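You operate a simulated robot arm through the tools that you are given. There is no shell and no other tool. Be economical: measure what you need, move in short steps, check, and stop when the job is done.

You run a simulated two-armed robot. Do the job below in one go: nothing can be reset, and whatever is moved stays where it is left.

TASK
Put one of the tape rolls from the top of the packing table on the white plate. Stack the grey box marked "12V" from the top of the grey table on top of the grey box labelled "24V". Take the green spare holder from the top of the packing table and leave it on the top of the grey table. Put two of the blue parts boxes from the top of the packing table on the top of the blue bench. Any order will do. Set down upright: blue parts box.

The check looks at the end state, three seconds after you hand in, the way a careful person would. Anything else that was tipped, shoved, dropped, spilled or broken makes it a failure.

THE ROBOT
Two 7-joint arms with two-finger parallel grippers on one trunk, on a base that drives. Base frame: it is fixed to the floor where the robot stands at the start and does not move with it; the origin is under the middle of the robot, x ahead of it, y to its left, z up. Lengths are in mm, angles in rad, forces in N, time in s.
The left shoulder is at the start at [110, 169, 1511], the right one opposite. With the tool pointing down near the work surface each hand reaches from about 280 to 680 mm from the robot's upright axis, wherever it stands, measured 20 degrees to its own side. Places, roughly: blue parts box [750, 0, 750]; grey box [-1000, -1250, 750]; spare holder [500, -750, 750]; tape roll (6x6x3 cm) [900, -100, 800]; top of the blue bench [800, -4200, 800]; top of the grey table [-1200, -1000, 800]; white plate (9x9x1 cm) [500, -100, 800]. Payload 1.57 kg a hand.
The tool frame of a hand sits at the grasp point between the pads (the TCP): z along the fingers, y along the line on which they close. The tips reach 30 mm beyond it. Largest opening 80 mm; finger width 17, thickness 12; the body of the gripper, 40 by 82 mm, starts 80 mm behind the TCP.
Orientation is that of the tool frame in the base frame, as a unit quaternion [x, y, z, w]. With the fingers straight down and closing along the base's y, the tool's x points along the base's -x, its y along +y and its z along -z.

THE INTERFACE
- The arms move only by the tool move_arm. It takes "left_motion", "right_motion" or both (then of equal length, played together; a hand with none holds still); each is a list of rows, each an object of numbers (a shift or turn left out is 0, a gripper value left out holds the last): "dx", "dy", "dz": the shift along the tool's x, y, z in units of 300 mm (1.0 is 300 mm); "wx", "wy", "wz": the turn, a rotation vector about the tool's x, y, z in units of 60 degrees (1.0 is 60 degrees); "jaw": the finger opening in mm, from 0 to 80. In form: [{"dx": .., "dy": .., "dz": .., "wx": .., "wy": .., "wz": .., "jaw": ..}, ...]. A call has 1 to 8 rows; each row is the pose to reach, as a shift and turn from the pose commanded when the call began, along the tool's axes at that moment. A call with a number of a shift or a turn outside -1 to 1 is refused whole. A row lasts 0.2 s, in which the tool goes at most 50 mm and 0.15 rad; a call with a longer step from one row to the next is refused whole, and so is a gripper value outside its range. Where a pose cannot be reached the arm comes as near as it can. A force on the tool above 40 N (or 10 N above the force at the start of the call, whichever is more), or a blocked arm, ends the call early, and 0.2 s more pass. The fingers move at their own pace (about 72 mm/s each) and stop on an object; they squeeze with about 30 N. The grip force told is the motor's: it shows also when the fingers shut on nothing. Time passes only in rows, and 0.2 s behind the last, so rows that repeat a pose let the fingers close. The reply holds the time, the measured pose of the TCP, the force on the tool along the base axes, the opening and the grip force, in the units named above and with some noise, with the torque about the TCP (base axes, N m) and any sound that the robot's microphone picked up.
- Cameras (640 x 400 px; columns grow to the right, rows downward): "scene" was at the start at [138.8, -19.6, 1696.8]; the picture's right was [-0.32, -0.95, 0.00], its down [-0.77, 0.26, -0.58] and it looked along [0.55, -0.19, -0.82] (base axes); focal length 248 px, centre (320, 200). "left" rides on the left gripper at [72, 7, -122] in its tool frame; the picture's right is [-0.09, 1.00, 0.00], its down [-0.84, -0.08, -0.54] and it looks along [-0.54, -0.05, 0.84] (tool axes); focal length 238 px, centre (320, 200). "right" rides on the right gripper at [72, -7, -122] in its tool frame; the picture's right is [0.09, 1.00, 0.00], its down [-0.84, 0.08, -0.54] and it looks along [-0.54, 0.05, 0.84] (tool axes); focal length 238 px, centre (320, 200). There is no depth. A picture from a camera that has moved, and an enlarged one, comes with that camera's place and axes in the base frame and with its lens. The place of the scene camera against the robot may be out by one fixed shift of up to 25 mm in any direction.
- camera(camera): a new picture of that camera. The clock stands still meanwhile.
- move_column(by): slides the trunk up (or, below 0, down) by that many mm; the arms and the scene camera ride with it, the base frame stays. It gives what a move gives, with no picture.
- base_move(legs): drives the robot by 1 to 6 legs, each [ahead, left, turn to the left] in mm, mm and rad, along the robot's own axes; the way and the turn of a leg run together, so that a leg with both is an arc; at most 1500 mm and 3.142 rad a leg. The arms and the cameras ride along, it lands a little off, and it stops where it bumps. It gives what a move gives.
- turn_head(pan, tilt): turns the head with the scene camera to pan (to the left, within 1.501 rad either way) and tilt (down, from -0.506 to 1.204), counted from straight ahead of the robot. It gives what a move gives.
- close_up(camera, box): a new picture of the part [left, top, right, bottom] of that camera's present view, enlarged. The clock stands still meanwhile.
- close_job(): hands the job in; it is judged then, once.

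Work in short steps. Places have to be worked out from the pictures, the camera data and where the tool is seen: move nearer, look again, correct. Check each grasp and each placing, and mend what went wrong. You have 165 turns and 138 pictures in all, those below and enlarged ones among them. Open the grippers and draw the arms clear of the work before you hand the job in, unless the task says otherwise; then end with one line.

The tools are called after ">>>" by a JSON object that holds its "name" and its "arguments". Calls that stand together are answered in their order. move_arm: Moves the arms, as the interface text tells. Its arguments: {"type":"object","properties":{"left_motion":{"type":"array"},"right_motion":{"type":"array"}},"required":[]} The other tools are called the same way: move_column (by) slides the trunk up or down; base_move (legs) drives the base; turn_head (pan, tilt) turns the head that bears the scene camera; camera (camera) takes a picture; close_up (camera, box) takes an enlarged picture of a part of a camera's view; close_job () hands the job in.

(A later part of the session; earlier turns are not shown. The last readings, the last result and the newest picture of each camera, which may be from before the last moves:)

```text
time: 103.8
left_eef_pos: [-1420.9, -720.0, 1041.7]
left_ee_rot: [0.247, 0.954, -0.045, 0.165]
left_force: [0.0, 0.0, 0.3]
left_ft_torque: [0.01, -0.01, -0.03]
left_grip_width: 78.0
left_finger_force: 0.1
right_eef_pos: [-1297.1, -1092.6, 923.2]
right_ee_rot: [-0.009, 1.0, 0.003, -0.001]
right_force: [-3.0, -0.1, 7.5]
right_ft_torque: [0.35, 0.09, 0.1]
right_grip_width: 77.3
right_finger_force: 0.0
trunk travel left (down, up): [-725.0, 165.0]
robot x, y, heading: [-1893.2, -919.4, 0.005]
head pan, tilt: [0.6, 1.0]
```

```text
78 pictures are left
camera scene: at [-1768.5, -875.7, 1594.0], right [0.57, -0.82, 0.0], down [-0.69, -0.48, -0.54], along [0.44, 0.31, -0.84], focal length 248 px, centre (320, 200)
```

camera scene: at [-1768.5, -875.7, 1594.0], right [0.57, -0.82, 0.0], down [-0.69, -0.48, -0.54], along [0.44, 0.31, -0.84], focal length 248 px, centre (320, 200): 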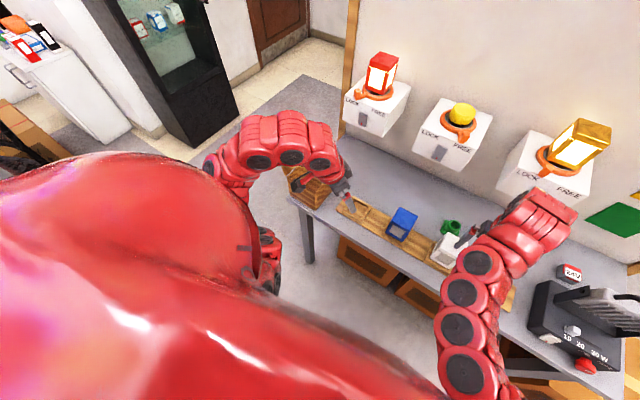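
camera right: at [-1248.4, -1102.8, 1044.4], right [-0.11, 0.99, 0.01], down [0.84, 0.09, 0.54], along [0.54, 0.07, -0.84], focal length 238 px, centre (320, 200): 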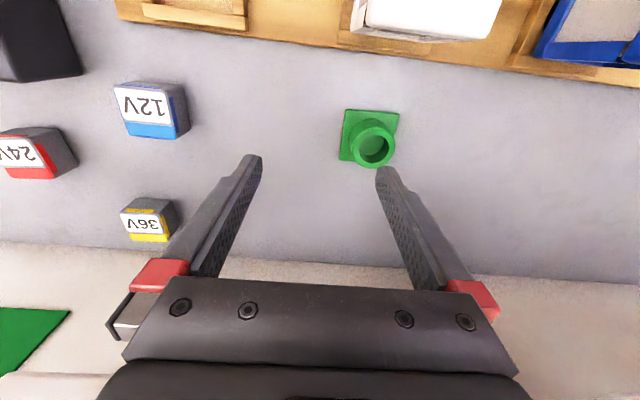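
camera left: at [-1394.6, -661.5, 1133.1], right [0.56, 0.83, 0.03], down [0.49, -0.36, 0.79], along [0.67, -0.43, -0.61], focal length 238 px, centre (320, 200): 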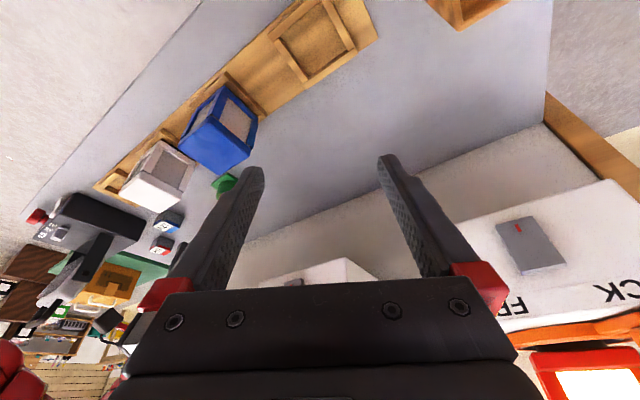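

The right finger is resting on the white item (7.5 N upward). I raise the trunk at once and look.

>>> {"name": "move_column", "arguments": {"by": 120}}

>>> {"name": "camera", "arguments": {"camera": "right"}}

>>> {"name": "close_up", "arguments": {"camera": "scene", "box": [330, 180, 490, 280]}}

```text
time: 105.3
left_eef_pos: [-1420.2, -718.9, 1160.2]
left_ee_rot: [0.247, 0.954, -0.045, 0.164]
left_force: [-0.5, -0.4, -0.1]
left_ft_torque: [0.01, -0.03, -0.01]
left_grip_width: 78.1
left_finger_force: 0.1
right_eef_pos: [-1295.9, -1094.4, 1042.3]
right_ee_rot: [-0.011, 1.0, 0.004, -0.002]
right_force: [-0.5, -0.6, 1.1]
right_ft_torque: [0.03, -0.01, 0.04]
right_grip_width: 78.1
right_finger_force: 0.0
trunk travel left (down, up): [-845.0, 45.0]
robot x, y, heading: [-1893.5, -918.3, 0.006]
head pan, tilt: [0.6, 1.0]
```

```text
77 pictures are left
camera right: at [-1364.9, -1101.7, 1163.1], right [-0.11, 0.99, 0.01], down [0.84, 0.09, 0.54], along [0.53, 0.07, -0.84], focal length 238 px, centre (320, 200)
```

right: 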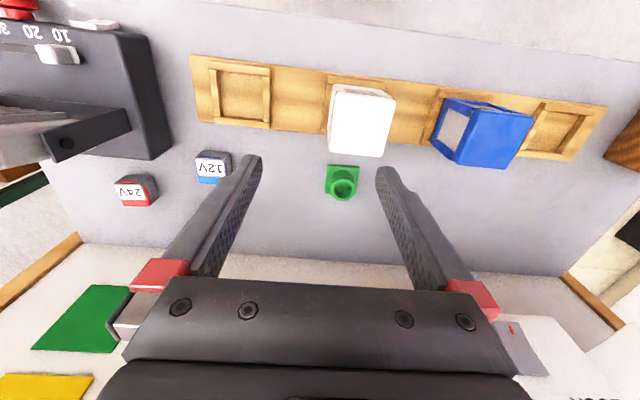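

```text
4.00 times, centred on (410, 230) of scene
camera zoom: at [-1765.4, -875.9, 1713.7], right [0.57, -0.82, 0.0], down [-0.69, -0.48, -0.54], along [0.44, 0.31, -0.84], focal length 991 px, centre (-40, 80)
```

zoom: 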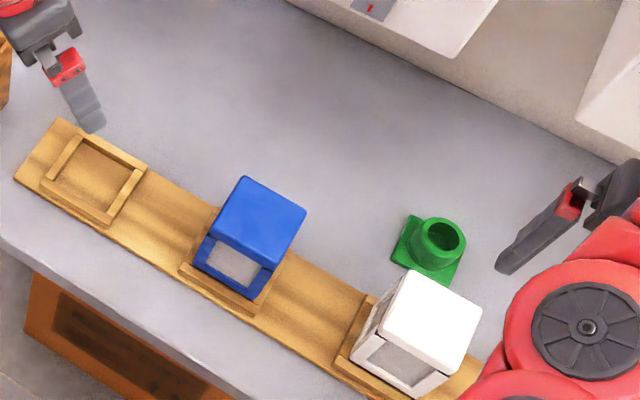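

I enlarge the white lamp box to see whether it was shifted in its nest.

>>> {"name": "close_up", "arguments": {"camera": "right", "box": [290, 60, 560, 220]}}

```text
2.37 times, centred on (425, 140) of right
camera zoom: at [-1364.9, -1101.7, 1163.1], right [-0.11, 0.99, 0.01], down [0.84, 0.09, 0.54], along [0.53, 0.07, -0.84], focal length 565 px, centre (71, 342)
```

zoom: 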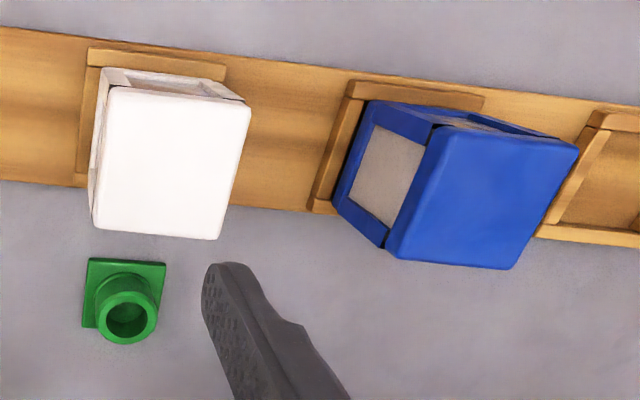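

The white box is still square in its nest. Now I slide right 165 mm at this safe height and lean the right hand 25° back towards the robot.

>>> {"name": "base_move", "arguments": {"legs": [[0, -165, 0]]}}

>>> {"name": "move_arm", "arguments": {"right_motion": [{"wy": -0.14}, {"wy": -0.28}, {"wy": -0.417}, {"wy": -0.417}]}}

>>> {"name": "camera", "arguments": {"camera": "right"}}

>>> {"name": "turn_head", "arguments": {"pan": -0.3, "tilt": 0.85}}

>>> {"name": "camera", "arguments": {"camera": "scene"}}

```text
time: 106.7
left_eef_pos: [-1417.5, -880.8, 1159.3]
left_ee_rot: [0.246, 0.954, -0.045, 0.164]
left_force: [-0.5, -0.3, -0.5]
left_ft_torque: [0.01, -0.03, 0.03]
left_grip_width: 77.8
left_finger_force: 0.2
right_eef_pos: [-1294.1, -1254.6, 1042.9]
right_ee_rot: [-0.009, 1.0, 0.003, -0.002]
right_force: [0.0, -0.2, 0.7]
right_ft_torque: [-0.01, 0.0, 0.03]
right_grip_width: 77.9
right_finger_force: 0.0
trunk travel left (down, up): [-845.0, 45.0]
robot x, y, heading: [-1892.1, -1084.3, 0.006]
head pan, tilt: [0.6, 1.0]
```

```text
time: 107.7
left_eef_pos: [-1417.4, -881.2, 1159.4]
left_ee_rot: [0.246, 0.954, -0.045, 0.164]
left_force: [-0.4, -0.3, -0.3]
left_ft_torque: [0.01, 0.01, 0.02]
left_grip_width: 78.0
left_finger_force: 0.2
right_eef_pos: [-1292.9, -1254.1, 1041.6]
right_ee_rot: [-0.009, 0.977, 0.005, 0.215]
right_force: [0.1, -1.0, 0.4]
right_ft_torque: [0.0, -0.03, -0.05]
right_grip_width: 78.1
right_finger_force: 0.0
trunk travel left (down, up): [-845.0, 45.0]
robot x, y, heading: [-1891.5, -1082.8, 0.014]
head pan, tilt: [0.6, 1.0]
```

```text
74 pictures are left
camera right: at [-1407.9, -1264.4, 1121.5], right [-0.1, 0.99, -0.03], down [0.53, 0.08, 0.84], along [0.84, 0.07, -0.54], focal length 238 px, centre (320, 200)
```

right: 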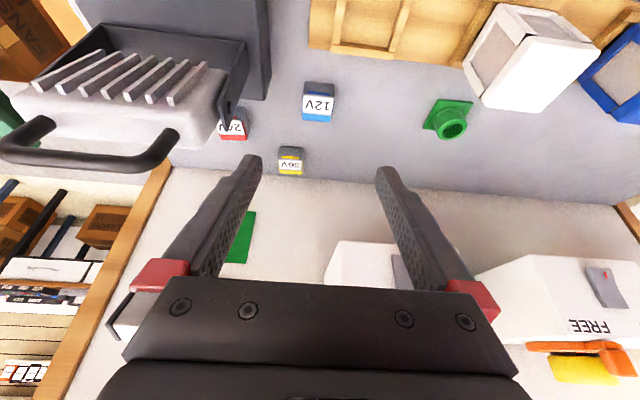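

```text
time: 108.9
left_eef_pos: [-1418.4, -881.9, 1160.1]
left_ee_rot: [0.246, 0.954, -0.044, 0.164]
left_force: [0.8, -0.2, -0.7]
left_ft_torque: [0.02, -0.04, 0.03]
left_grip_width: 77.9
left_finger_force: 0.0
right_eef_pos: [-1293.9, -1256.3, 1040.8]
right_ee_rot: [-0.01, 0.977, 0.006, 0.214]
right_force: [0.6, 0.1, -0.3]
right_ft_torque: [0.03, -0.01, 0.0]
right_grip_width: 78.0
right_finger_force: 0.0
trunk travel left (down, up): [-845.0, 45.0]
robot x, y, heading: [-1892.0, -1085.1, 0.007]
head pan, tilt: [-0.3, 0.85]
```

```text
73 pictures are left
camera scene: at [-1746.0, -1101.4, 1724.8], right [-0.28, -0.96, 0.0], down [-0.72, 0.21, -0.66], along [0.63, -0.19, -0.75], focal length 248 px, centre (320, 200)
```

scene: 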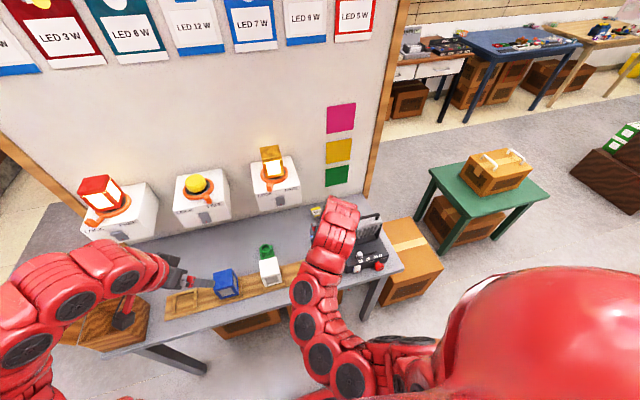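

12V is at (-1180,-1255). I drive 85 mm forward and lower the trunk 120 mm to a standoff.

>>> {"name": "base_move", "arguments": {"legs": [[85, 0, 0]]}}

>>> {"name": "move_column", "arguments": {"by": -120}}

>>> {"name": "camera", "arguments": {"camera": "right"}}

```text
time: 110.0
left_eef_pos: [-1334.9, -881.3, 1160.5]
left_ee_rot: [0.246, 0.954, -0.044, 0.165]
left_force: [0.7, 0.1, -0.2]
left_ft_torque: [0.02, -0.05, 0.05]
left_grip_width: 78.1
left_finger_force: 0.0
right_eef_pos: [-1209.8, -1255.9, 1043.1]
right_ee_rot: [-0.009, 0.977, 0.006, 0.214]
right_force: [0.1, 0.4, -0.2]
right_ft_torque: [-0.01, 0.03, -0.03]
right_grip_width: 78.1
right_finger_force: 0.1
trunk travel left (down, up): [-845.0, 45.0]
robot x, y, heading: [-1807.3, -1085.6, 0.012]
head pan, tilt: [-0.3, 0.85]
```

```text
time: 111.5
left_eef_pos: [-1334.6, -881.6, 1040.3]
left_ee_rot: [0.246, 0.954, -0.045, 0.165]
left_force: [0.0, -0.3, 0.3]
left_ft_torque: [-0.01, 0.0, -0.03]
left_grip_width: 78.2
left_finger_force: 0.1
right_eef_pos: [-1209.6, -1256.1, 921.8]
right_ee_rot: [-0.009, 0.977, 0.005, 0.214]
right_force: [-0.6, 0.9, -0.5]
right_ft_torque: [-0.02, -0.03, 0.03]
right_grip_width: 77.8
right_finger_force: 0.0
trunk travel left (down, up): [-725.0, 165.0]
robot x, y, heading: [-1807.9, -1082.8, 0.015]
head pan, tilt: [-0.3, 0.85]
```

```text
72 pictures are left
camera right: at [-1324.5, -1264.2, 1001.8], right [-0.1, 0.99, -0.03], down [0.53, 0.08, 0.84], along [0.84, 0.07, -0.54], focal length 238 px, centre (320, 200)
```

right: 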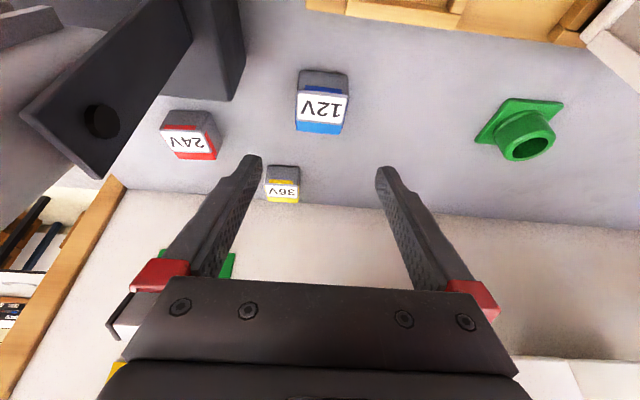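

12V ≈(-1184,-1256), nicely aligned with the fingers. I descend most of the way and check.

>>> {"name": "move_arm", "arguments": {"right_motion": [{"dx": 0.03, "dz": 0.11}, {"dx": 0.05, "dz": 0.19}, {"dx": 0.067, "dz": 0.25}, {"dx": 0.067, "dz": 0.25}]}}

>>> {"name": "camera", "arguments": {"camera": "right"}}

```text
time: 112.5
left_eef_pos: [-1334.4, -880.8, 1039.7]
left_ee_rot: [0.246, 0.954, -0.044, 0.164]
left_force: [-0.4, 0.4, 0.7]
left_ft_torque: [0.02, -0.02, -0.01]
left_grip_width: 77.8
left_finger_force: 0.0
right_eef_pos: [-1196.5, -1254.5, 845.2]
right_ee_rot: [-0.008, 0.977, 0.006, 0.214]
right_force: [-1.2, 0.3, -0.6]
right_ft_torque: [0.02, -0.07, 0.02]
right_grip_width: 78.1
right_finger_force: 0.0
trunk travel left (down, up): [-725.0, 165.0]
robot x, y, heading: [-1804.0, -1084.0, 0.009]
head pan, tilt: [-0.3, 0.85]
```

```text
71 pictures are left
camera right: at [-1311.4, -1263.4, 925.1], right [-0.1, 0.99, -0.03], down [0.53, 0.08, 0.84], along [0.84, 0.07, -0.54], focal length 238 px, centre (320, 200)
```

right: 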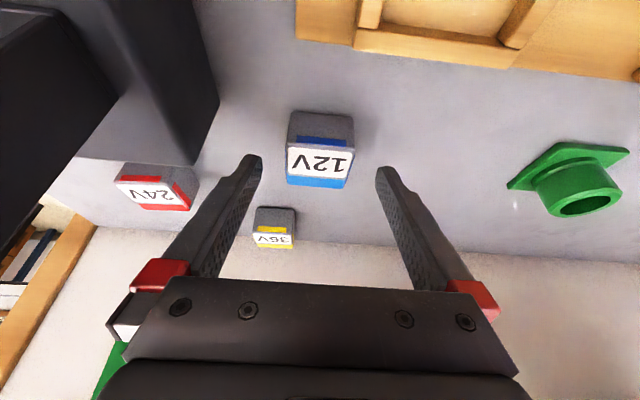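

The box measures about 47 mm wide and 40 tall, centre (-1178,-1254). I go down the last 33 mm and close.

>>> {"name": "move_arm", "arguments": {"right_motion": [{"dx": 0.004, "dz": 0.05}, {"dx": 0.008, "dz": 0.085}, {"dx": 0.012, "dz": 0.116}, {"dx": 0.012, "dz": 0.116}]}}

>>> {"name": "move_arm", "arguments": {"right_motion": [{"jaw": 38}, {"jaw": 38}, {"jaw": 38}, {"jaw": 38}]}}

>>> {"name": "camera", "arguments": {"camera": "right"}}

```text
time: 113.5
left_eef_pos: [-1333.2, -881.8, 1040.7]
left_ee_rot: [0.247, 0.954, -0.044, 0.165]
left_force: [-0.4, -0.2, 0.3]
left_ft_torque: [-0.01, 0.03, -0.02]
left_grip_width: 77.9
left_finger_force: 0.0
right_eef_pos: [-1186.0, -1254.1, 811.7]
right_ee_rot: [-0.009, 0.977, 0.005, 0.214]
right_force: [0.3, -0.1, -0.5]
right_ft_torque: [0.02, 0.01, 0.02]
right_grip_width: 77.9
right_finger_force: 0.0
trunk travel left (down, up): [-725.0, 165.0]
robot x, y, heading: [-1806.5, -1084.0, 0.01]
head pan, tilt: [-0.3, 0.85]
```

```text
time: 114.5
left_eef_pos: [-1333.5, -880.1, 1039.7]
left_ee_rot: [0.246, 0.954, -0.044, 0.164]
left_force: [-0.3, 0.5, -0.1]
left_ft_torque: [0.0, 0.01, 0.01]
left_grip_width: 78.2
left_finger_force: 0.1
right_eef_pos: [-1185.5, -1254.0, 812.3]
right_ee_rot: [-0.01, 0.977, 0.006, 0.214]
right_force: [0.1, 0.6, 1.3]
right_ft_torque: [-0.03, -0.03, 0.04]
right_grip_width: 45.5
right_finger_force: 29.6
trunk travel left (down, up): [-725.0, 165.0]
robot x, y, heading: [-1805.3, -1084.9, 0.009]
head pan, tilt: [-0.3, 0.85]
```

```text
70 pictures are left
camera right: at [-1300.6, -1263.1, 892.2], right [-0.1, 0.99, -0.03], down [0.53, 0.08, 0.84], along [0.84, 0.07, -0.54], focal length 238 px, centre (320, 200)
```

right: 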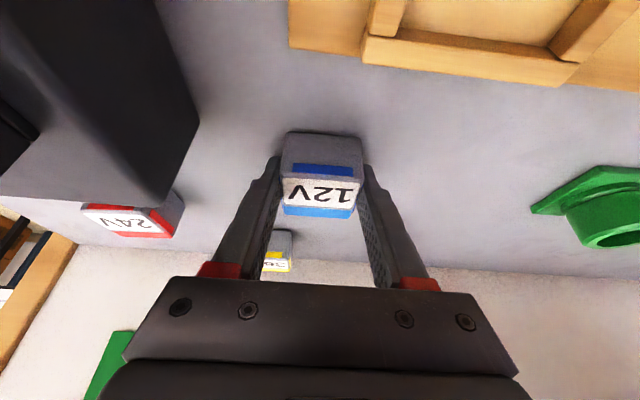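

Gripped at 45.5 mm. I lift 90 mm straight up and look at the 24V box.

>>> {"name": "move_arm", "arguments": {"right_motion": [{"dx": -0.042, "dz": -0.09}, {"dx": -0.084, "dz": -0.18}, {"dx": -0.127, "dz": -0.272}, {"dx": -0.127, "dz": -0.272}]}}

>>> {"name": "camera", "arguments": {"camera": "right"}}

>>> {"name": "close_up", "arguments": {"camera": "scene", "box": [250, 170, 430, 300]}}

```text
time: 115.5
left_eef_pos: [-1334.1, -880.4, 1039.9]
left_ee_rot: [0.247, 0.954, -0.044, 0.164]
left_force: [0.4, -0.4, -0.3]
left_ft_torque: [-0.01, 0.0, 0.0]
left_grip_width: 78.1
left_finger_force: 0.1
right_eef_pos: [-1185.1, -1255.5, 901.4]
right_ee_rot: [-0.01, 0.977, 0.005, 0.214]
right_force: [-0.3, -0.1, -0.8]
right_ft_torque: [0.0, 0.01, 0.01]
right_grip_width: 45.5
right_finger_force: 29.8
trunk travel left (down, up): [-725.0, 165.0]
robot x, y, heading: [-1807.4, -1084.6, 0.011]
head pan, tilt: [-0.3, 0.85]
```

```text
69 pictures are left
camera right: at [-1299.9, -1264.5, 982.0], right [-0.1, 0.99, -0.03], down [0.53, 0.08, 0.84], along [0.84, 0.07, -0.54], focal length 238 px, centre (320, 200)
```

right: 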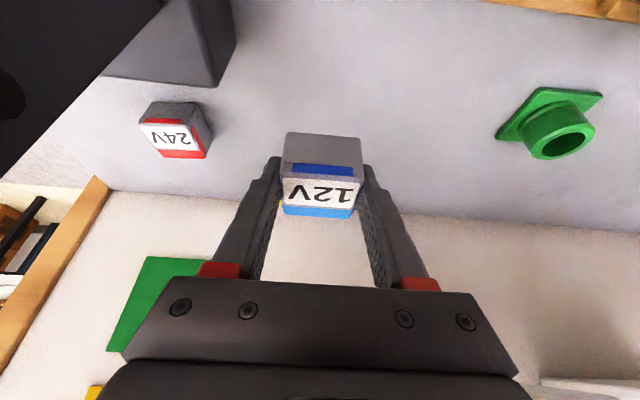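

```text
3.08 times, centred on (340, 235) of scene
camera zoom: at [-1662.2, -1100.7, 1604.8], right [-0.29, -0.96, 0.0], down [-0.72, 0.21, -0.66], along [0.63, -0.19, -0.75], focal length 762 px, centre (258, 92)
```

zoom: 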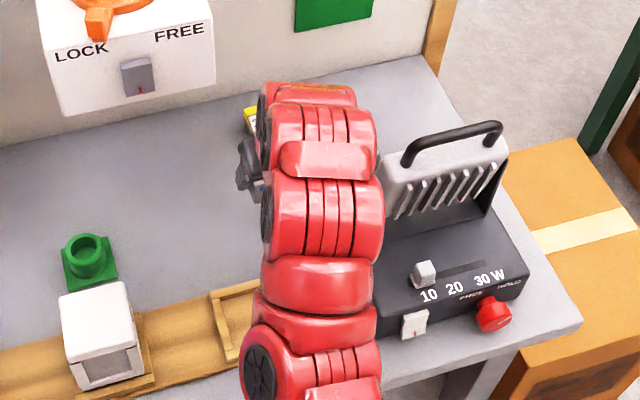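

The 24V box sits close behind the black device with its upright heatsink, so I need a clear view of that before placing. I raise the trunk and slide left to uncover it.

>>> {"name": "move_column", "arguments": {"by": 130}}

>>> {"name": "base_move", "arguments": {"legs": [[0, 280, 0]]}}

>>> {"name": "turn_head", "arguments": {"pan": -0.65, "tilt": 0.75}}

>>> {"name": "close_up", "arguments": {"camera": "scene", "box": [220, 130, 440, 290]}}

>>> {"name": "camera", "arguments": {"camera": "right"}}

```text
time: 117.1
left_eef_pos: [-1333.8, -881.3, 1170.1]
left_ee_rot: [0.246, 0.954, -0.045, 0.165]
left_force: [0.2, 0.2, 0.2]
left_ft_torque: [0.02, 0.01, 0.0]
left_grip_width: 78.1
left_finger_force: 0.0
right_eef_pos: [-1185.2, -1255.7, 1031.8]
right_ee_rot: [-0.009, 0.977, 0.005, 0.214]
right_force: [-0.2, 0.2, -1.4]
right_ft_torque: [0.05, 0.0, 0.0]
right_grip_width: 45.5
right_finger_force: 30.2
trunk travel left (down, up): [-855.0, 35.0]
robot x, y, heading: [-1806.8, -1083.4, 0.011]
head pan, tilt: [-0.3, 0.85]
```

```text
time: 119.0
left_eef_pos: [-1336.5, -603.9, 1170.4]
left_ee_rot: [0.247, 0.954, -0.044, 0.164]
left_force: [0.6, -0.2, -0.7]
left_ft_torque: [0.05, -0.02, 0.01]
left_grip_width: 77.7
left_finger_force: 0.1
right_eef_pos: [-1188.9, -978.6, 1032.2]
right_ee_rot: [-0.009, 0.977, 0.006, 0.214]
right_force: [0.1, 0.4, -1.3]
right_ft_torque: [0.0, 0.03, 0.02]
right_grip_width: 45.5
right_finger_force: 30.0
trunk travel left (down, up): [-855.0, 35.0]
robot x, y, heading: [-1806.8, -803.4, 0.008]
head pan, tilt: [-0.3, 0.85]
```

```text
time: 119.8
left_eef_pos: [-1336.6, -603.2, 1170.2]
left_ee_rot: [0.247, 0.954, -0.044, 0.163]
left_force: [0.6, -0.5, -0.1]
left_ft_torque: [-0.01, -0.01, 0.01]
left_grip_width: 77.9
left_finger_force: 0.0
right_eef_pos: [-1188.0, -977.5, 1032.0]
right_ee_rot: [-0.009, 0.977, 0.005, 0.214]
right_force: [0.6, -0.4, -0.5]
right_ft_torque: [-0.02, 0.02, -0.01]
right_grip_width: 45.3
right_finger_force: 30.1
trunk travel left (down, up): [-855.0, 35.0]
robot x, y, heading: [-1812.0, -803.5, 0.007]
head pan, tilt: [-0.649, 0.75]
```

```text
2.50 times, centred on (330, 210) of scene
camera zoom: at [-1673.4, -849.1, 1742.8], right [-0.6, -0.8, 0.0], down [-0.55, 0.41, -0.73], along [0.59, -0.44, -0.68], focal length 619 px, centre (295, 175)
```

zoom: 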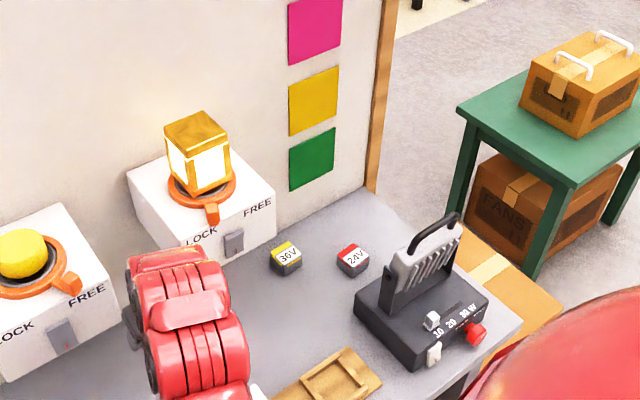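

```text
66 pictures are left
camera right: at [-1302.9, -986.7, 1111.9], right [-0.1, 0.99, -0.03], down [0.53, 0.08, 0.84], along [0.84, 0.07, -0.54], focal length 238 px, centre (320, 200)
```

right: 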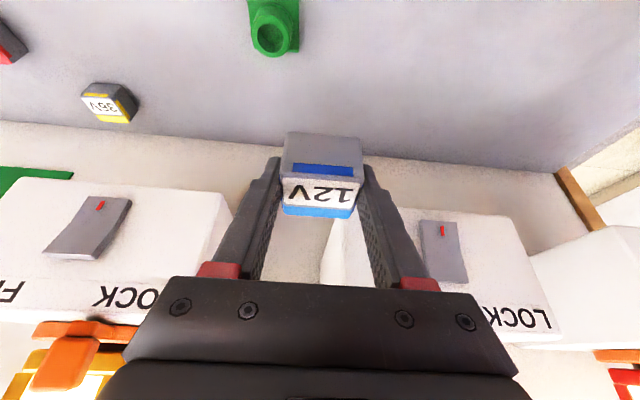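

The plate of the device stands at x≈-1260 and the device's rear face at x≈-1190, so leaning towards the robot would hit it. I'll swing the lean towards +y instead: back off, then yaw the hand -75° about the vertical.

>>> {"name": "base_move", "arguments": {"legs": [[-170, 0, 0]]}}

>>> {"name": "move_arm", "arguments": {"right_motion": [{"wx": 0.06, "wz": 0.129}, {"wx": 0.12, "wz": 0.258}, {"wx": 0.18, "wz": 0.387}, {"wx": 0.24, "wz": 0.516}, {"wx": 0.3, "wz": 0.645}, {"wx": 0.36, "wz": 0.774}, {"wx": 0.423, "wz": 0.906}, {"wx": 0.423, "wz": 0.906}]}}

>>> {"name": "camera", "arguments": {"camera": "right"}}

>>> {"name": "camera", "arguments": {"camera": "scene"}}

```text
time: 121.3
left_eef_pos: [-1502.7, -606.0, 1169.6]
left_ee_rot: [0.248, 0.954, -0.045, 0.164]
left_force: [0.5, -0.1, 0.7]
left_ft_torque: [0.01, 0.01, 0.01]
left_grip_width: 78.1
left_finger_force: 0.1
right_eef_pos: [-1356.2, -980.6, 1030.6]
right_ee_rot: [-0.008, 0.977, 0.005, 0.213]
right_force: [-0.4, 0.3, -0.2]
right_ft_torque: [0.01, 0.06, 0.01]
right_grip_width: 45.6
right_finger_force: 29.3
trunk travel left (down, up): [-855.0, 35.0]
robot x, y, heading: [-1978.0, -803.8, 0.013]
head pan, tilt: [-0.649, 0.75]
```

```text
refused: row 7 steps farther than a row can; nothing moved
```

```text
65 pictures are left
camera right: at [-1470.8, -989.3, 1111.1], right [-0.1, 0.99, -0.03], down [0.53, 0.08, 0.84], along [0.84, 0.07, -0.54], focal length 238 px, centre (320, 200)
```

right: 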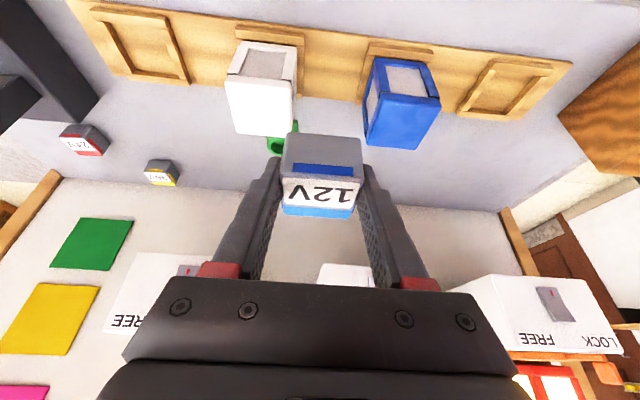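

```text
64 pictures are left
camera scene: at [-1840.1, -851.1, 1742.6], right [-0.6, -0.8, 0.0], down [-0.55, 0.41, -0.73], along [0.58, -0.44, -0.68], focal length 248 px, centre (320, 200)
```

scene: 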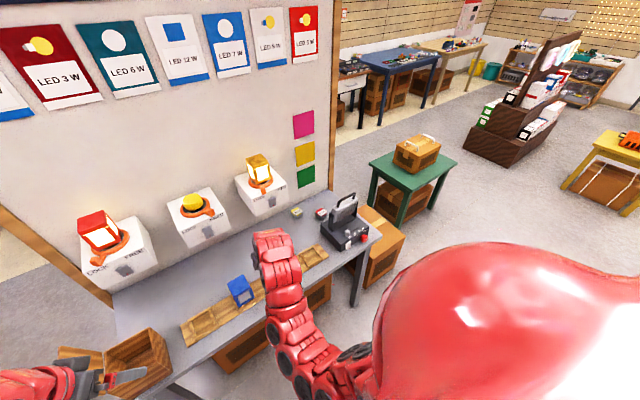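

The last row was a hair too large; I repeat the yaw with even steps.

>>> {"name": "move_arm", "arguments": {"right_motion": [{"wx": 0.053, "wz": 0.113}, {"wx": 0.106, "wz": 0.227}, {"wx": 0.159, "wz": 0.34}, {"wx": 0.212, "wz": 0.453}, {"wx": 0.264, "wz": 0.566}, {"wx": 0.317, "wz": 0.68}, {"wx": 0.37, "wz": 0.793}, {"wx": 0.423, "wz": 0.906}]}}

>>> {"name": "move_arm", "arguments": {"right_motion": [{"wx": 0.05, "wz": 0.11}, {"wx": 0.106, "wz": 0.227}, {"wx": 0.106, "wz": 0.227}]}}

>>> {"name": "camera", "arguments": {"camera": "scene"}}

```text
time: 123.1
left_eef_pos: [-1504.6, -604.3, 1168.4]
left_ee_rot: [0.247, 0.954, -0.044, 0.164]
left_force: [0.2, 0.2, -0.1]
left_ft_torque: [-0.01, 0.0, 0.03]
left_grip_width: 78.1
left_finger_force: 0.0
right_eef_pos: [-1358.5, -980.2, 1032.9]
right_ee_rot: [0.482, 0.85, -0.106, 0.184]
right_force: [0.1, -0.7, -0.7]
right_ft_torque: [0.01, 0.03, 0.0]
right_grip_width: 45.5
right_finger_force: 29.6
trunk travel left (down, up): [-855.0, 35.0]
robot x, y, heading: [-1979.2, -805.7, 0.007]
head pan, tilt: [-0.649, 0.75]
```

```text
time: 123.9
left_eef_pos: [-1505.1, -605.7, 1170.8]
left_ee_rot: [0.248, 0.954, -0.045, 0.164]
left_force: [0.3, -0.7, -0.9]
left_ft_torque: [0.0, -0.02, -0.01]
left_grip_width: 78.1
left_finger_force: 0.1
right_eef_pos: [-1357.5, -981.1, 1033.1]
right_ee_rot: [0.589, 0.779, -0.13, 0.169]
right_force: [0.0, -0.5, -0.5]
right_ft_torque: [0.02, 0.0, 0.03]
right_grip_width: 45.2
right_finger_force: 29.5
trunk travel left (down, up): [-855.0, 35.0]
robot x, y, heading: [-1984.8, -808.3, 0.001]
head pan, tilt: [-0.649, 0.75]
```

```text
63 pictures are left
camera scene: at [-1843.0, -851.3, 1742.9], right [-0.6, -0.8, 0.0], down [-0.55, 0.41, -0.73], along [0.59, -0.44, -0.68], focal length 248 px, centre (320, 200)
```

scene: 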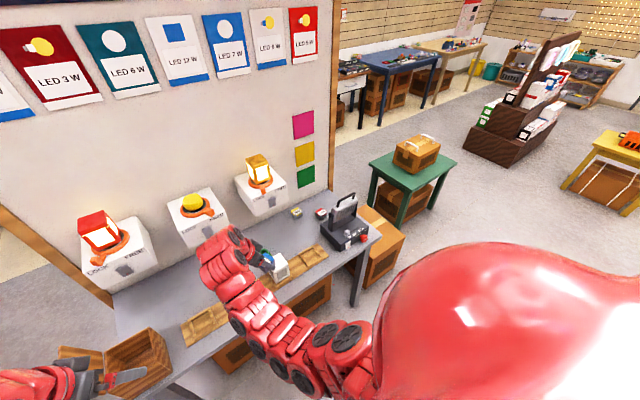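

The hand now leans towards +y with the box level. I drive to about (-1790,-1050) at this height, then move the arm over the 24V box.

>>> {"name": "base_move", "arguments": {"legs": [[0, -242, 0], [190, 0, 0]]}}

>>> {"name": "camera", "arguments": {"camera": "right"}}

```text
time: 126.9
left_eef_pos: [-1314.8, -846.6, 1168.5]
left_ee_rot: [0.248, 0.954, -0.046, 0.163]
left_force: [0.5, 0.5, 0.3]
left_ft_torque: [-0.02, -0.02, -0.03]
left_grip_width: 78.2
left_finger_force: 0.0
right_eef_pos: [-1170.4, -1222.8, 1028.9]
right_ee_rot: [0.591, 0.779, -0.135, 0.164]
right_force: [0.6, 0.9, -0.9]
right_ft_torque: [-0.02, 0.01, 0.0]
right_grip_width: 45.3
right_finger_force: 30.2
trunk travel left (down, up): [-855.0, 35.0]
robot x, y, heading: [-1790.3, -1049.1, 0.006]
head pan, tilt: [-0.649, 0.75]
stopped in leg 2: the force on the tool passed its limit at 50 N (the readings are from after the stop); the commanded pose is now the measured one
```

```text
62 pictures are left
camera right: at [-1205.1, -1111.4, 1110.5], right [0.94, 0.35, -0.05], down [0.23, -0.49, 0.84], along [0.26, -0.8, -0.54], focal length 238 px, centre (320, 200)
```

right: 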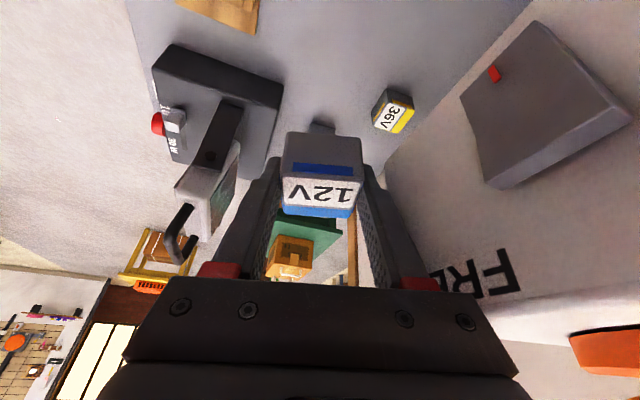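

The gripper brushed the knob of the wall-mounted third housing (front x≈-1085, z 935–1070, y to about -1240). I slide the hand slightly back, up and in -y, away from it through the corridor beside the device.

>>> {"name": "move_arm", "arguments": {"right_motion": [{"dx": -0.01, "dy": -0.045, "dz": -0.05}, {"dx": -0.11, "dy": -0.075, "dz": -0.02}, {"dx": -0.22, "dy": -0.105, "dz": 0.02}, {"dx": -0.33, "dy": -0.135, "dz": 0.06}, {"dx": -0.44, "dy": -0.165, "dz": 0.1}, {"dx": -0.543, "dy": -0.18, "dz": 0.14}, {"dx": -0.543, "dy": -0.18, "dz": 0.14}]}}

>>> {"name": "camera", "arguments": {"camera": "right"}}

>>> {"name": "camera", "arguments": {"camera": "scene"}}

```text
time: 128.5
left_eef_pos: [-1315.4, -846.1, 1168.7]
left_ee_rot: [0.247, 0.954, -0.045, 0.164]
left_force: [-0.7, -0.5, -0.3]
left_ft_torque: [-0.04, 0.0, 0.0]
left_grip_width: 77.9
left_finger_force: 0.0
right_eef_pos: [-1179.2, -1395.7, 1060.2]
right_ee_rot: [0.59, 0.779, -0.134, 0.165]
right_force: [1.0, 0.1, -0.7]
right_ft_torque: [0.0, 0.01, 0.02]
right_grip_width: 45.4
right_finger_force: 30.4
trunk travel left (down, up): [-855.0, 35.0]
robot x, y, heading: [-1789.9, -1046.0, 0.006]
head pan, tilt: [-0.649, 0.75]
```

```text
61 pictures are left
camera right: at [-1214.0, -1285.1, 1141.5], right [0.94, 0.35, -0.05], down [0.23, -0.49, 0.84], along [0.27, -0.8, -0.54], focal length 238 px, centre (320, 200)
```

right: 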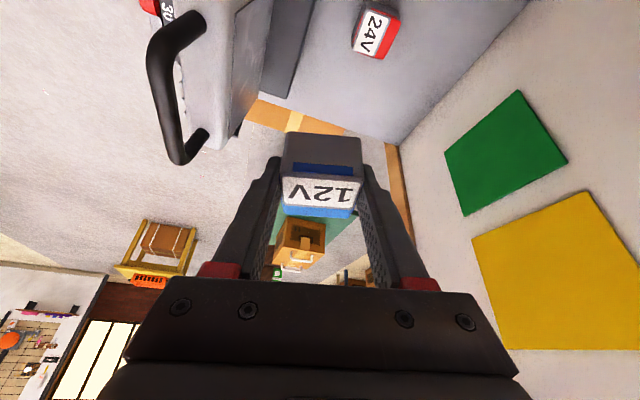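

```text
60 pictures are left
camera scene: at [-1653.0, -1090.7, 1742.9], right [-0.6, -0.8, 0.0], down [-0.55, 0.41, -0.73], along [0.59, -0.44, -0.68], focal length 248 px, centre (320, 200)
```

scene: 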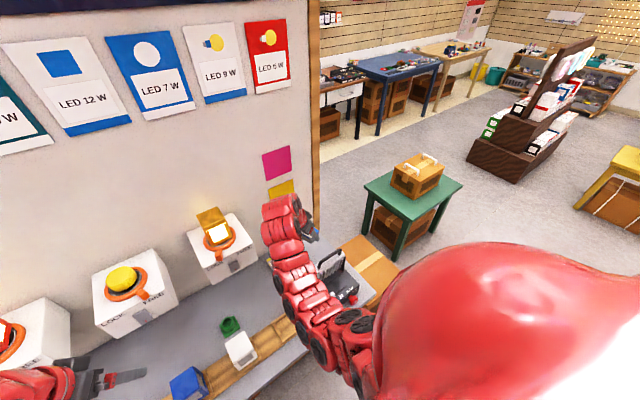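

24V is at (-1124,-1393) from here. I shift over it and lower the trunk 130 mm, then look again.

>>> {"name": "move_arm", "arguments": {"right_motion": [{"dx": -0.008, "dy": 0.09, "dz": 0.002}, {"dx": -0.015, "dy": 0.179, "dz": 0.004}, {"dx": -0.015, "dy": 0.179, "dz": 0.004}]}}

>>> {"name": "move_column", "arguments": {"by": -130}}

>>> {"name": "camera", "arguments": {"camera": "right"}}

```text
time: 129.3
left_eef_pos: [-1315.8, -847.1, 1170.7]
left_ee_rot: [0.247, 0.954, -0.045, 0.165]
left_force: [-0.1, -0.2, 0.2]
left_ft_torque: [0.0, 0.03, -0.03]
left_grip_width: 77.8
left_finger_force: 0.0
right_eef_pos: [-1126.4, -1386.7, 1061.0]
right_ee_rot: [0.59, 0.779, -0.133, 0.165]
right_force: [-0.6, 0.2, -0.1]
right_ft_torque: [-0.02, 0.01, -0.02]
right_grip_width: 45.3
right_finger_force: 30.2
trunk travel left (down, up): [-855.0, 35.0]
robot x, y, heading: [-1789.6, -1047.6, 0.007]
head pan, tilt: [-0.649, 0.75]
```

```text
time: 130.9
left_eef_pos: [-1315.9, -846.6, 1039.9]
left_ee_rot: [0.247, 0.954, -0.045, 0.164]
left_force: [0.5, 0.5, -0.4]
left_ft_torque: [-0.02, 0.03, 0.0]
left_grip_width: 77.9
left_finger_force: 0.0
right_eef_pos: [-1125.9, -1386.6, 931.3]
right_ee_rot: [0.591, 0.779, -0.134, 0.165]
right_force: [0.7, -0.5, -0.5]
right_ft_torque: [0.05, -0.01, -0.01]
right_grip_width: 45.3
right_finger_force: 30.7
trunk travel left (down, up): [-725.0, 165.0]
robot x, y, heading: [-1791.8, -1043.2, 0.004]
head pan, tilt: [-0.649, 0.75]
```

```text
59 pictures are left
camera right: at [-1161.0, -1276.1, 1011.8], right [0.94, 0.35, -0.05], down [0.23, -0.49, 0.84], along [0.27, -0.8, -0.54], focal length 238 px, centre (320, 200)
```

right: 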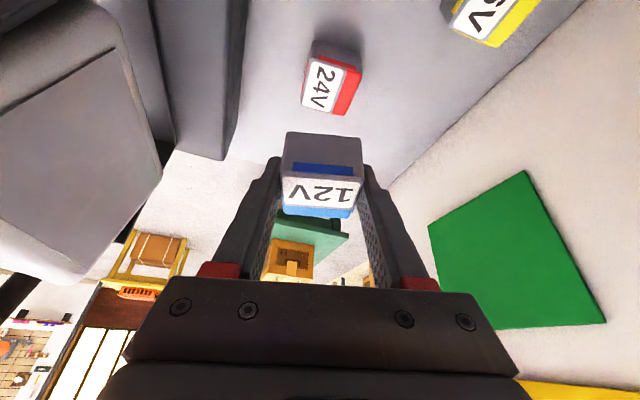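

Still well aligned (24V top at (-1120,-1393)). I lower to about 7 mm above expected contact.

>>> {"name": "move_arm", "arguments": {"right_motion": [{"dx": 0.04, "dy": 0.008, "dz": 0.09}, {"dx": 0.07, "dy": 0.017, "dz": 0.16}, {"dx": 0.096, "dy": 0.017, "dz": 0.22}, {"dx": 0.096, "dy": 0.017, "dz": 0.22}]}}

>>> {"name": "camera", "arguments": {"camera": "right"}}

```text
time: 131.9
left_eef_pos: [-1314.9, -846.6, 1039.1]
left_ee_rot: [0.247, 0.954, -0.044, 0.164]
left_force: [-0.2, 0.3, -0.3]
left_ft_torque: [-0.01, -0.01, 0.02]
left_grip_width: 78.0
left_finger_force: 0.1
right_eef_pos: [-1121.5, -1387.6, 858.2]
right_ee_rot: [0.591, 0.779, -0.134, 0.165]
right_force: [0.1, 0.3, -1.0]
right_ft_torque: [0.01, 0.0, -0.01]
right_grip_width: 45.2
right_finger_force: 30.0
trunk travel left (down, up): [-725.0, 165.0]
robot x, y, heading: [-1787.1, -1046.3, 0.008]
head pan, tilt: [-0.649, 0.75]
```

```text
58 pictures are left
camera right: at [-1156.6, -1276.6, 939.6], right [0.94, 0.35, -0.05], down [0.23, -0.49, 0.84], along [0.27, -0.8, -0.54], focal length 238 px, centre (320, 200)
```

right: 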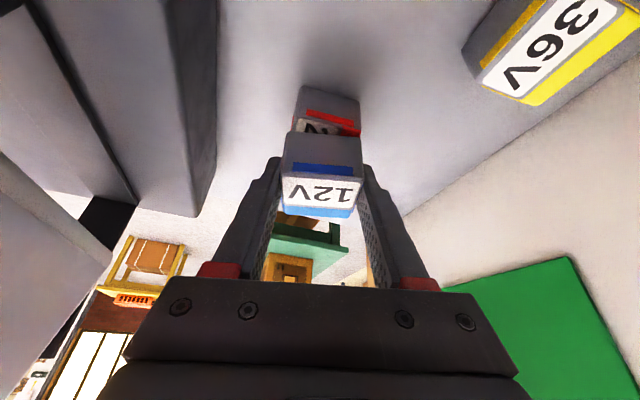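

The edges line up within a few mm. I lower in small steps, checking force.

>>> {"name": "move_arm", "arguments": {"right_motion": [{"dx": 0.0028, "dz": 0.006}, {"dx": 0.0055, "dz": 0.012}, {"dx": 0.0083, "dz": 0.018}, {"dx": 0.0083, "dz": 0.018}]}}

```text
time: 132.9
left_eef_pos: [-1315.0, -846.0, 1041.1]
left_ee_rot: [0.248, 0.954, -0.045, 0.164]
left_force: [-0.8, -0.3, 0.2]
left_ft_torque: [0.02, -0.01, 0.02]
left_grip_width: 77.9
left_finger_force: 0.0
right_eef_pos: [-1122.4, -1387.8, 852.3]
right_ee_rot: [0.591, 0.779, -0.134, 0.165]
right_force: [0.5, 0.2, -0.3]
right_ft_torque: [-0.02, -0.01, 0.02]
right_grip_width: 45.6
right_finger_force: 29.8
trunk travel left (down, up): [-725.0, 165.0]
robot x, y, heading: [-1790.2, -1048.3, 0.005]
head pan, tilt: [-0.649, 0.75]
```

No contact at 852; I continue down in 2 mm rows.

>>> {"name": "move_arm", "arguments": {"right_motion": [{"dx": 0.0028, "dz": 0.006}, {"dx": 0.0055, "dz": 0.012}, {"dx": 0.0055, "dz": 0.012}]}}

>>> {"name": "move_arm", "arguments": {"right_motion": [{"dx": 0.0028, "dz": 0.006}, {"dx": 0.0028, "dz": 0.006}]}}

```text
time: 133.7
left_eef_pos: [-1315.0, -847.0, 1040.9]
left_ee_rot: [0.247, 0.954, -0.045, 0.165]
left_force: [-0.4, -0.1, 0.7]
left_ft_torque: [0.02, -0.01, -0.01]
left_grip_width: 78.1
left_finger_force: 0.1
right_eef_pos: [-1121.4, -1386.9, 849.3]
right_ee_rot: [0.589, 0.78, -0.134, 0.165]
right_force: [0.5, -0.1, -0.3]
right_ft_torque: [-0.01, -0.01, 0.01]
right_grip_width: 45.3
right_finger_force: 29.7
trunk travel left (down, up): [-725.0, 165.0]
robot x, y, heading: [-1789.3, -1046.7, 0.001]
head pan, tilt: [-0.649, 0.75]
```

```text
time: 134.3
left_eef_pos: [-1315.5, -846.7, 1040.1]
left_ee_rot: [0.248, 0.954, -0.045, 0.164]
left_force: [0.6, -0.9, -0.6]
left_ft_torque: [0.0, -0.02, 0.0]
left_grip_width: 77.9
left_finger_force: 0.1
right_eef_pos: [-1121.2, -1387.5, 848.8]
right_ee_rot: [0.59, 0.779, -0.134, 0.166]
right_force: [0.9, -1.4, 7.1]
right_ft_torque: [-0.13, -0.19, -0.03]
right_grip_width: 45.5
right_finger_force: 30.0
trunk travel left (down, up): [-725.0, 165.0]
robot x, y, heading: [-1792.6, -1047.0, 0.009]
head pan, tilt: [-0.649, 0.75]
```

Contact at z≈848 with 7 N: the box rests on the 24V box. I open only to 62 mm (device close by) and retreat along the finger axis.

>>> {"name": "move_arm", "arguments": {"right_motion": [{"jaw": 62}, {"jaw": 62}, {"jaw": 62}, {"dz": -0.06}, {"dz": -0.15}, {"dz": -0.28}, {"dz": -0.4}, {"dz": -0.4}]}}

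>>> {"name": "camera", "arguments": {"camera": "right"}}

```text
time: 136.1
left_eef_pos: [-1315.1, -847.5, 1039.4]
left_ee_rot: [0.249, 0.954, -0.046, 0.163]
left_force: [-1.2, 0.6, 0.9]
left_ft_torque: [-0.01, 0.01, 0.02]
left_grip_width: 78.0
left_finger_force: 0.1
right_eef_pos: [-1133.9, -1338.0, 955.2]
right_ee_rot: [0.59, 0.779, -0.135, 0.164]
right_force: [0.3, -0.6, -0.2]
right_ft_torque: [0.0, -0.01, 0.03]
right_grip_width: 62.1
right_finger_force: 0.1
trunk travel left (down, up): [-725.0, 165.0]
robot x, y, heading: [-1789.5, -1042.7, 0.01]
head pan, tilt: [-0.649, 0.75]
```

```text
57 pictures are left
camera right: at [-1168.6, -1227.6, 1036.5], right [0.94, 0.35, -0.05], down [0.23, -0.49, 0.84], along [0.27, -0.8, -0.54], focal length 238 px, centre (320, 200)
```

right: 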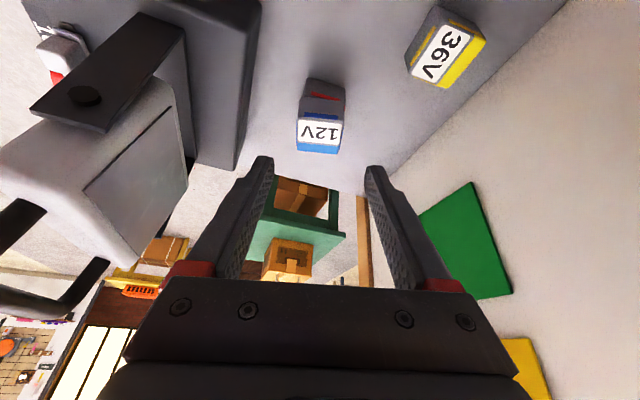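

The 12V box is stacked squarely on the 24V box. I raise the trunk, back off and drive around the panel again, staying facing +x, to the packing table.

>>> {"name": "move_column", "arguments": {"by": 160}}

>>> {"name": "base_move", "arguments": {"legs": [[-110, 0, 0], [0, 840, 0], [350, 300, 0], [0, 150, 0], [1250, 0, 0], [0, -940, 0]]}}

>>> {"name": "camera", "arguments": {"camera": "scene"}}

```text
time: 137.9
left_eef_pos: [-1315.1, -846.1, 1199.0]
left_ee_rot: [0.248, 0.954, -0.045, 0.164]
left_force: [0.7, 0.0, -0.1]
left_ft_torque: [0.01, 0.02, -0.02]
left_grip_width: 78.1
left_finger_force: 0.0
right_eef_pos: [-1133.0, -1339.6, 1114.6]
right_ee_rot: [0.59, 0.779, -0.134, 0.165]
right_force: [0.0, -0.8, 0.1]
right_ft_torque: [0.01, 0.02, 0.01]
right_grip_width: 62.3
right_finger_force: 0.1
trunk travel left (down, up): [-885.0, 5.0]
robot x, y, heading: [-1787.6, -1049.3, 0.005]
head pan, tilt: [-0.649, 0.75]
```

```text
time: 157.0
left_eef_pos: [184.5, -504.5, 1199.5]
left_ee_rot: [0.252, 0.953, -0.046, 0.164]
left_force: [-0.1, 1.1, 0.9]
left_ft_torque: [-0.01, 0.0, 0.01]
left_grip_width: 78.1
left_finger_force: 0.0
right_eef_pos: [364.2, -997.6, 1116.9]
right_ee_rot: [0.593, 0.777, -0.135, 0.164]
right_force: [0.7, 0.3, 0.0]
right_ft_torque: [-0.01, 0.01, 0.0]
right_grip_width: 61.9
right_finger_force: 0.1
trunk travel left (down, up): [-885.0, 5.0]
robot x, y, heading: [-288.5, -701.7, -0.001]
head pan, tilt: [-0.649, 0.75]
```

```text
56 pictures are left
camera scene: at [-153.2, -747.6, 1772.9], right [-0.61, -0.8, 0.0], down [-0.54, 0.41, -0.73], along [0.58, -0.44, -0.68], focal length 248 px, centre (320, 200)
```

scene: 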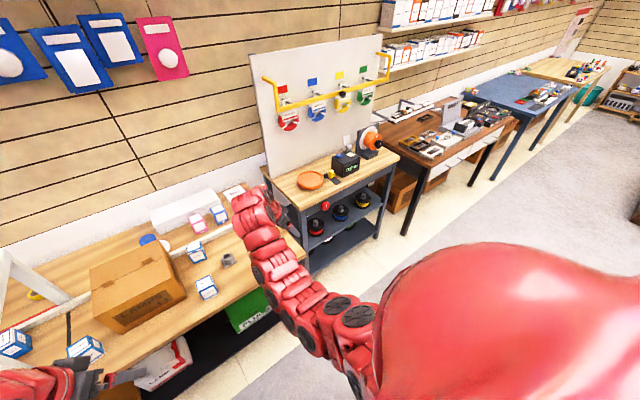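

Back at the packing table. I straighten both hands in the open air: the right back to neutral yaw, the left turned so that it leans straight back towards the robot.

>>> {"name": "move_arm", "arguments": {"right_motion": [{"wx": -0.053, "wz": -0.113}, {"wx": -0.106, "wz": -0.227}, {"wx": -0.159, "wz": -0.34}, {"wx": -0.212, "wz": -0.453}, {"wx": -0.264, "wz": -0.566}, {"wx": -0.317, "wz": -0.68}, {"wx": -0.37, "wz": -0.793}, {"wx": -0.423, "wz": -0.906}], "left_motion": [{"wx": -0.04, "wz": -0.113}, {"wx": -0.08, "wz": -0.227}, {"wx": -0.12, "wz": -0.34}, {"wx": -0.169, "wz": -0.455}, {"wx": -0.169, "wz": -0.455}, {"wx": -0.169, "wz": -0.455}, {"wx": -0.169, "wz": -0.455}, {"wx": -0.169, "wz": -0.455}]}}

>>> {"name": "move_arm", "arguments": {"right_motion": [{"wx": -0.053, "wz": -0.113, "jaw": 80}, {"wx": -0.106, "wz": -0.227}, {"wx": -0.106, "wz": -0.227}]}}

>>> {"name": "move_arm", "arguments": {"right_motion": [{"wy": 0.14}, {"wy": 0.28}, {"wy": 0.417}, {"wy": 0.417}]}}

>>> {"name": "base_move", "arguments": {"legs": [[0, 210, 0]]}}

```text
time: 158.8
left_eef_pos: [203.3, -498.8, 1242.2]
left_ee_rot: [0.004, 0.986, 0.001, 0.169]
left_force: [0.0, 0.0, 0.0]
left_ft_torque: [0.03, -0.01, -0.02]
left_grip_width: 78.2
left_finger_force: 0.2
left hand out of reach, approached as far as the arm can: row 1, 2, 3, 4, 5, 6, 7, 8
right_eef_pos: [364.3, -1000.8, 1115.7]
right_ee_rot: [0.126, 0.97, -0.026, 0.206]
right_force: [-0.1, 0.3, 0.2]
right_ft_torque: [0.0, 0.0, -0.03]
right_grip_width: 61.9
right_finger_force: 0.0
trunk travel left (down, up): [-885.0, 5.0]
robot x, y, heading: [-288.3, -700.0, 0.0]
head pan, tilt: [-0.649, 0.75]
```

```text
time: 159.6
left_eef_pos: [204.2, -496.6, 1242.2]
left_ee_rot: [0.005, 0.985, 0.001, 0.17]
left_force: [0.0, -0.6, 0.4]
left_ft_torque: [-0.03, -0.01, -0.03]
left_grip_width: 77.9
left_finger_force: 0.1
right_eef_pos: [364.4, -998.7, 1115.9]
right_ee_rot: [-0.001, 0.978, 0.002, 0.208]
right_force: [-0.4, -0.9, -0.3]
right_ft_torque: [0.02, 0.0, 0.03]
right_grip_width: 80.0
right_finger_force: 0.2
trunk travel left (down, up): [-885.0, 5.0]
robot x, y, heading: [-287.8, -699.7, 0.004]
head pan, tilt: [-0.649, 0.75]
```

```text
time: 160.6
left_eef_pos: [202.9, -497.2, 1242.4]
left_ee_rot: [0.004, 0.985, 0.001, 0.17]
left_force: [0.1, 0.0, -0.5]
left_ft_torque: [0.02, -0.01, 0.0]
left_grip_width: 77.7
left_finger_force: 0.1
right_eef_pos: [364.4, -999.7, 1115.0]
right_ee_rot: [-0.001, 1.0, 0.003, -0.008]
right_force: [-0.4, 0.2, 0.1]
right_ft_torque: [0.01, 0.0, -0.02]
right_grip_width: 80.2
right_finger_force: 0.1
trunk travel left (down, up): [-885.0, 5.0]
robot x, y, heading: [-286.2, -704.2, -0.007]
head pan, tilt: [-0.649, 0.75]
```

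```text
time: 162.2
left_eef_pos: [201.5, -287.1, 1241.5]
left_ee_rot: [0.004, 0.985, 0.002, 0.17]
left_force: [0.7, -0.3, -0.8]
left_ft_torque: [0.04, -0.05, 0.03]
left_grip_width: 78.1
left_finger_force: 0.0
right_eef_pos: [365.2, -787.2, 1115.7]
right_ee_rot: [-0.002, 1.0, 0.003, -0.008]
right_force: [0.3, -0.4, -0.4]
right_ft_torque: [0.0, 0.03, 0.02]
right_grip_width: 80.3
right_finger_force: 0.1
trunk travel left (down, up): [-885.0, 5.0]
robot x, y, heading: [-291.9, -490.8, 0.005]
head pan, tilt: [-0.649, 0.75]
```

Now I drive 260 mm forward and look through both hand cameras.

>>> {"name": "base_move", "arguments": {"legs": [[260, 0, 0]]}}

>>> {"name": "camera", "arguments": {"camera": "left"}}

>>> {"name": "camera", "arguments": {"camera": "right"}}

```text
time: 164.1
left_eef_pos: [457.1, -284.1, 1244.2]
left_ee_rot: [0.003, 0.986, 0.001, 0.17]
left_force: [0.4, 0.1, 0.0]
left_ft_torque: [0.01, -0.02, 0.01]
left_grip_width: 78.1
left_finger_force: 0.2
right_eef_pos: [620.9, -785.3, 1116.9]
right_ee_rot: [-0.003, 1.0, 0.002, -0.008]
right_force: [-0.6, 0.4, -0.2]
right_ft_torque: [0.01, 0.03, 0.0]
right_grip_width: 79.8
right_finger_force: 0.0
trunk travel left (down, up): [-885.0, 5.0]
robot x, y, heading: [-35.4, -487.5, 0.005]
head pan, tilt: [-0.649, 0.75]
```

```text
55 pictures are left
camera left: at [348.8, -276.4, 1334.0], right [0.09, 1.0, 0.03], down [0.61, -0.08, 0.79], along [0.79, -0.05, -0.61], focal length 238 px, centre (320, 200)
```

left: 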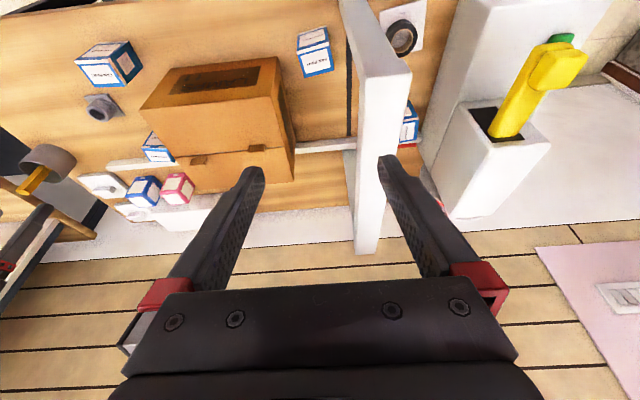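

```text
54 pictures are left
camera right: at [552.2, -792.1, 1239.0], right [-0.1, 1.0, 0.01], down [0.84, 0.08, 0.53], along [0.53, 0.06, -0.85], focal length 238 px, centre (320, 200)
```

right: 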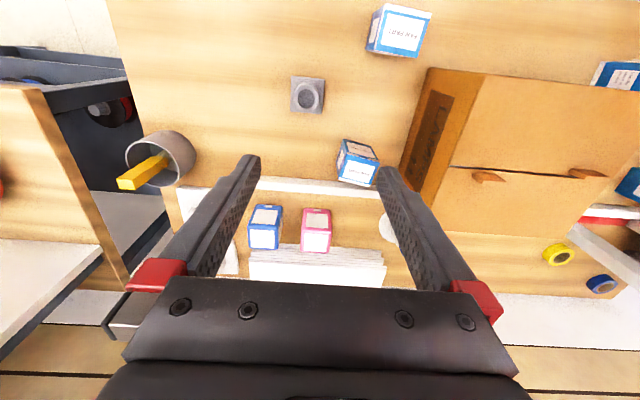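

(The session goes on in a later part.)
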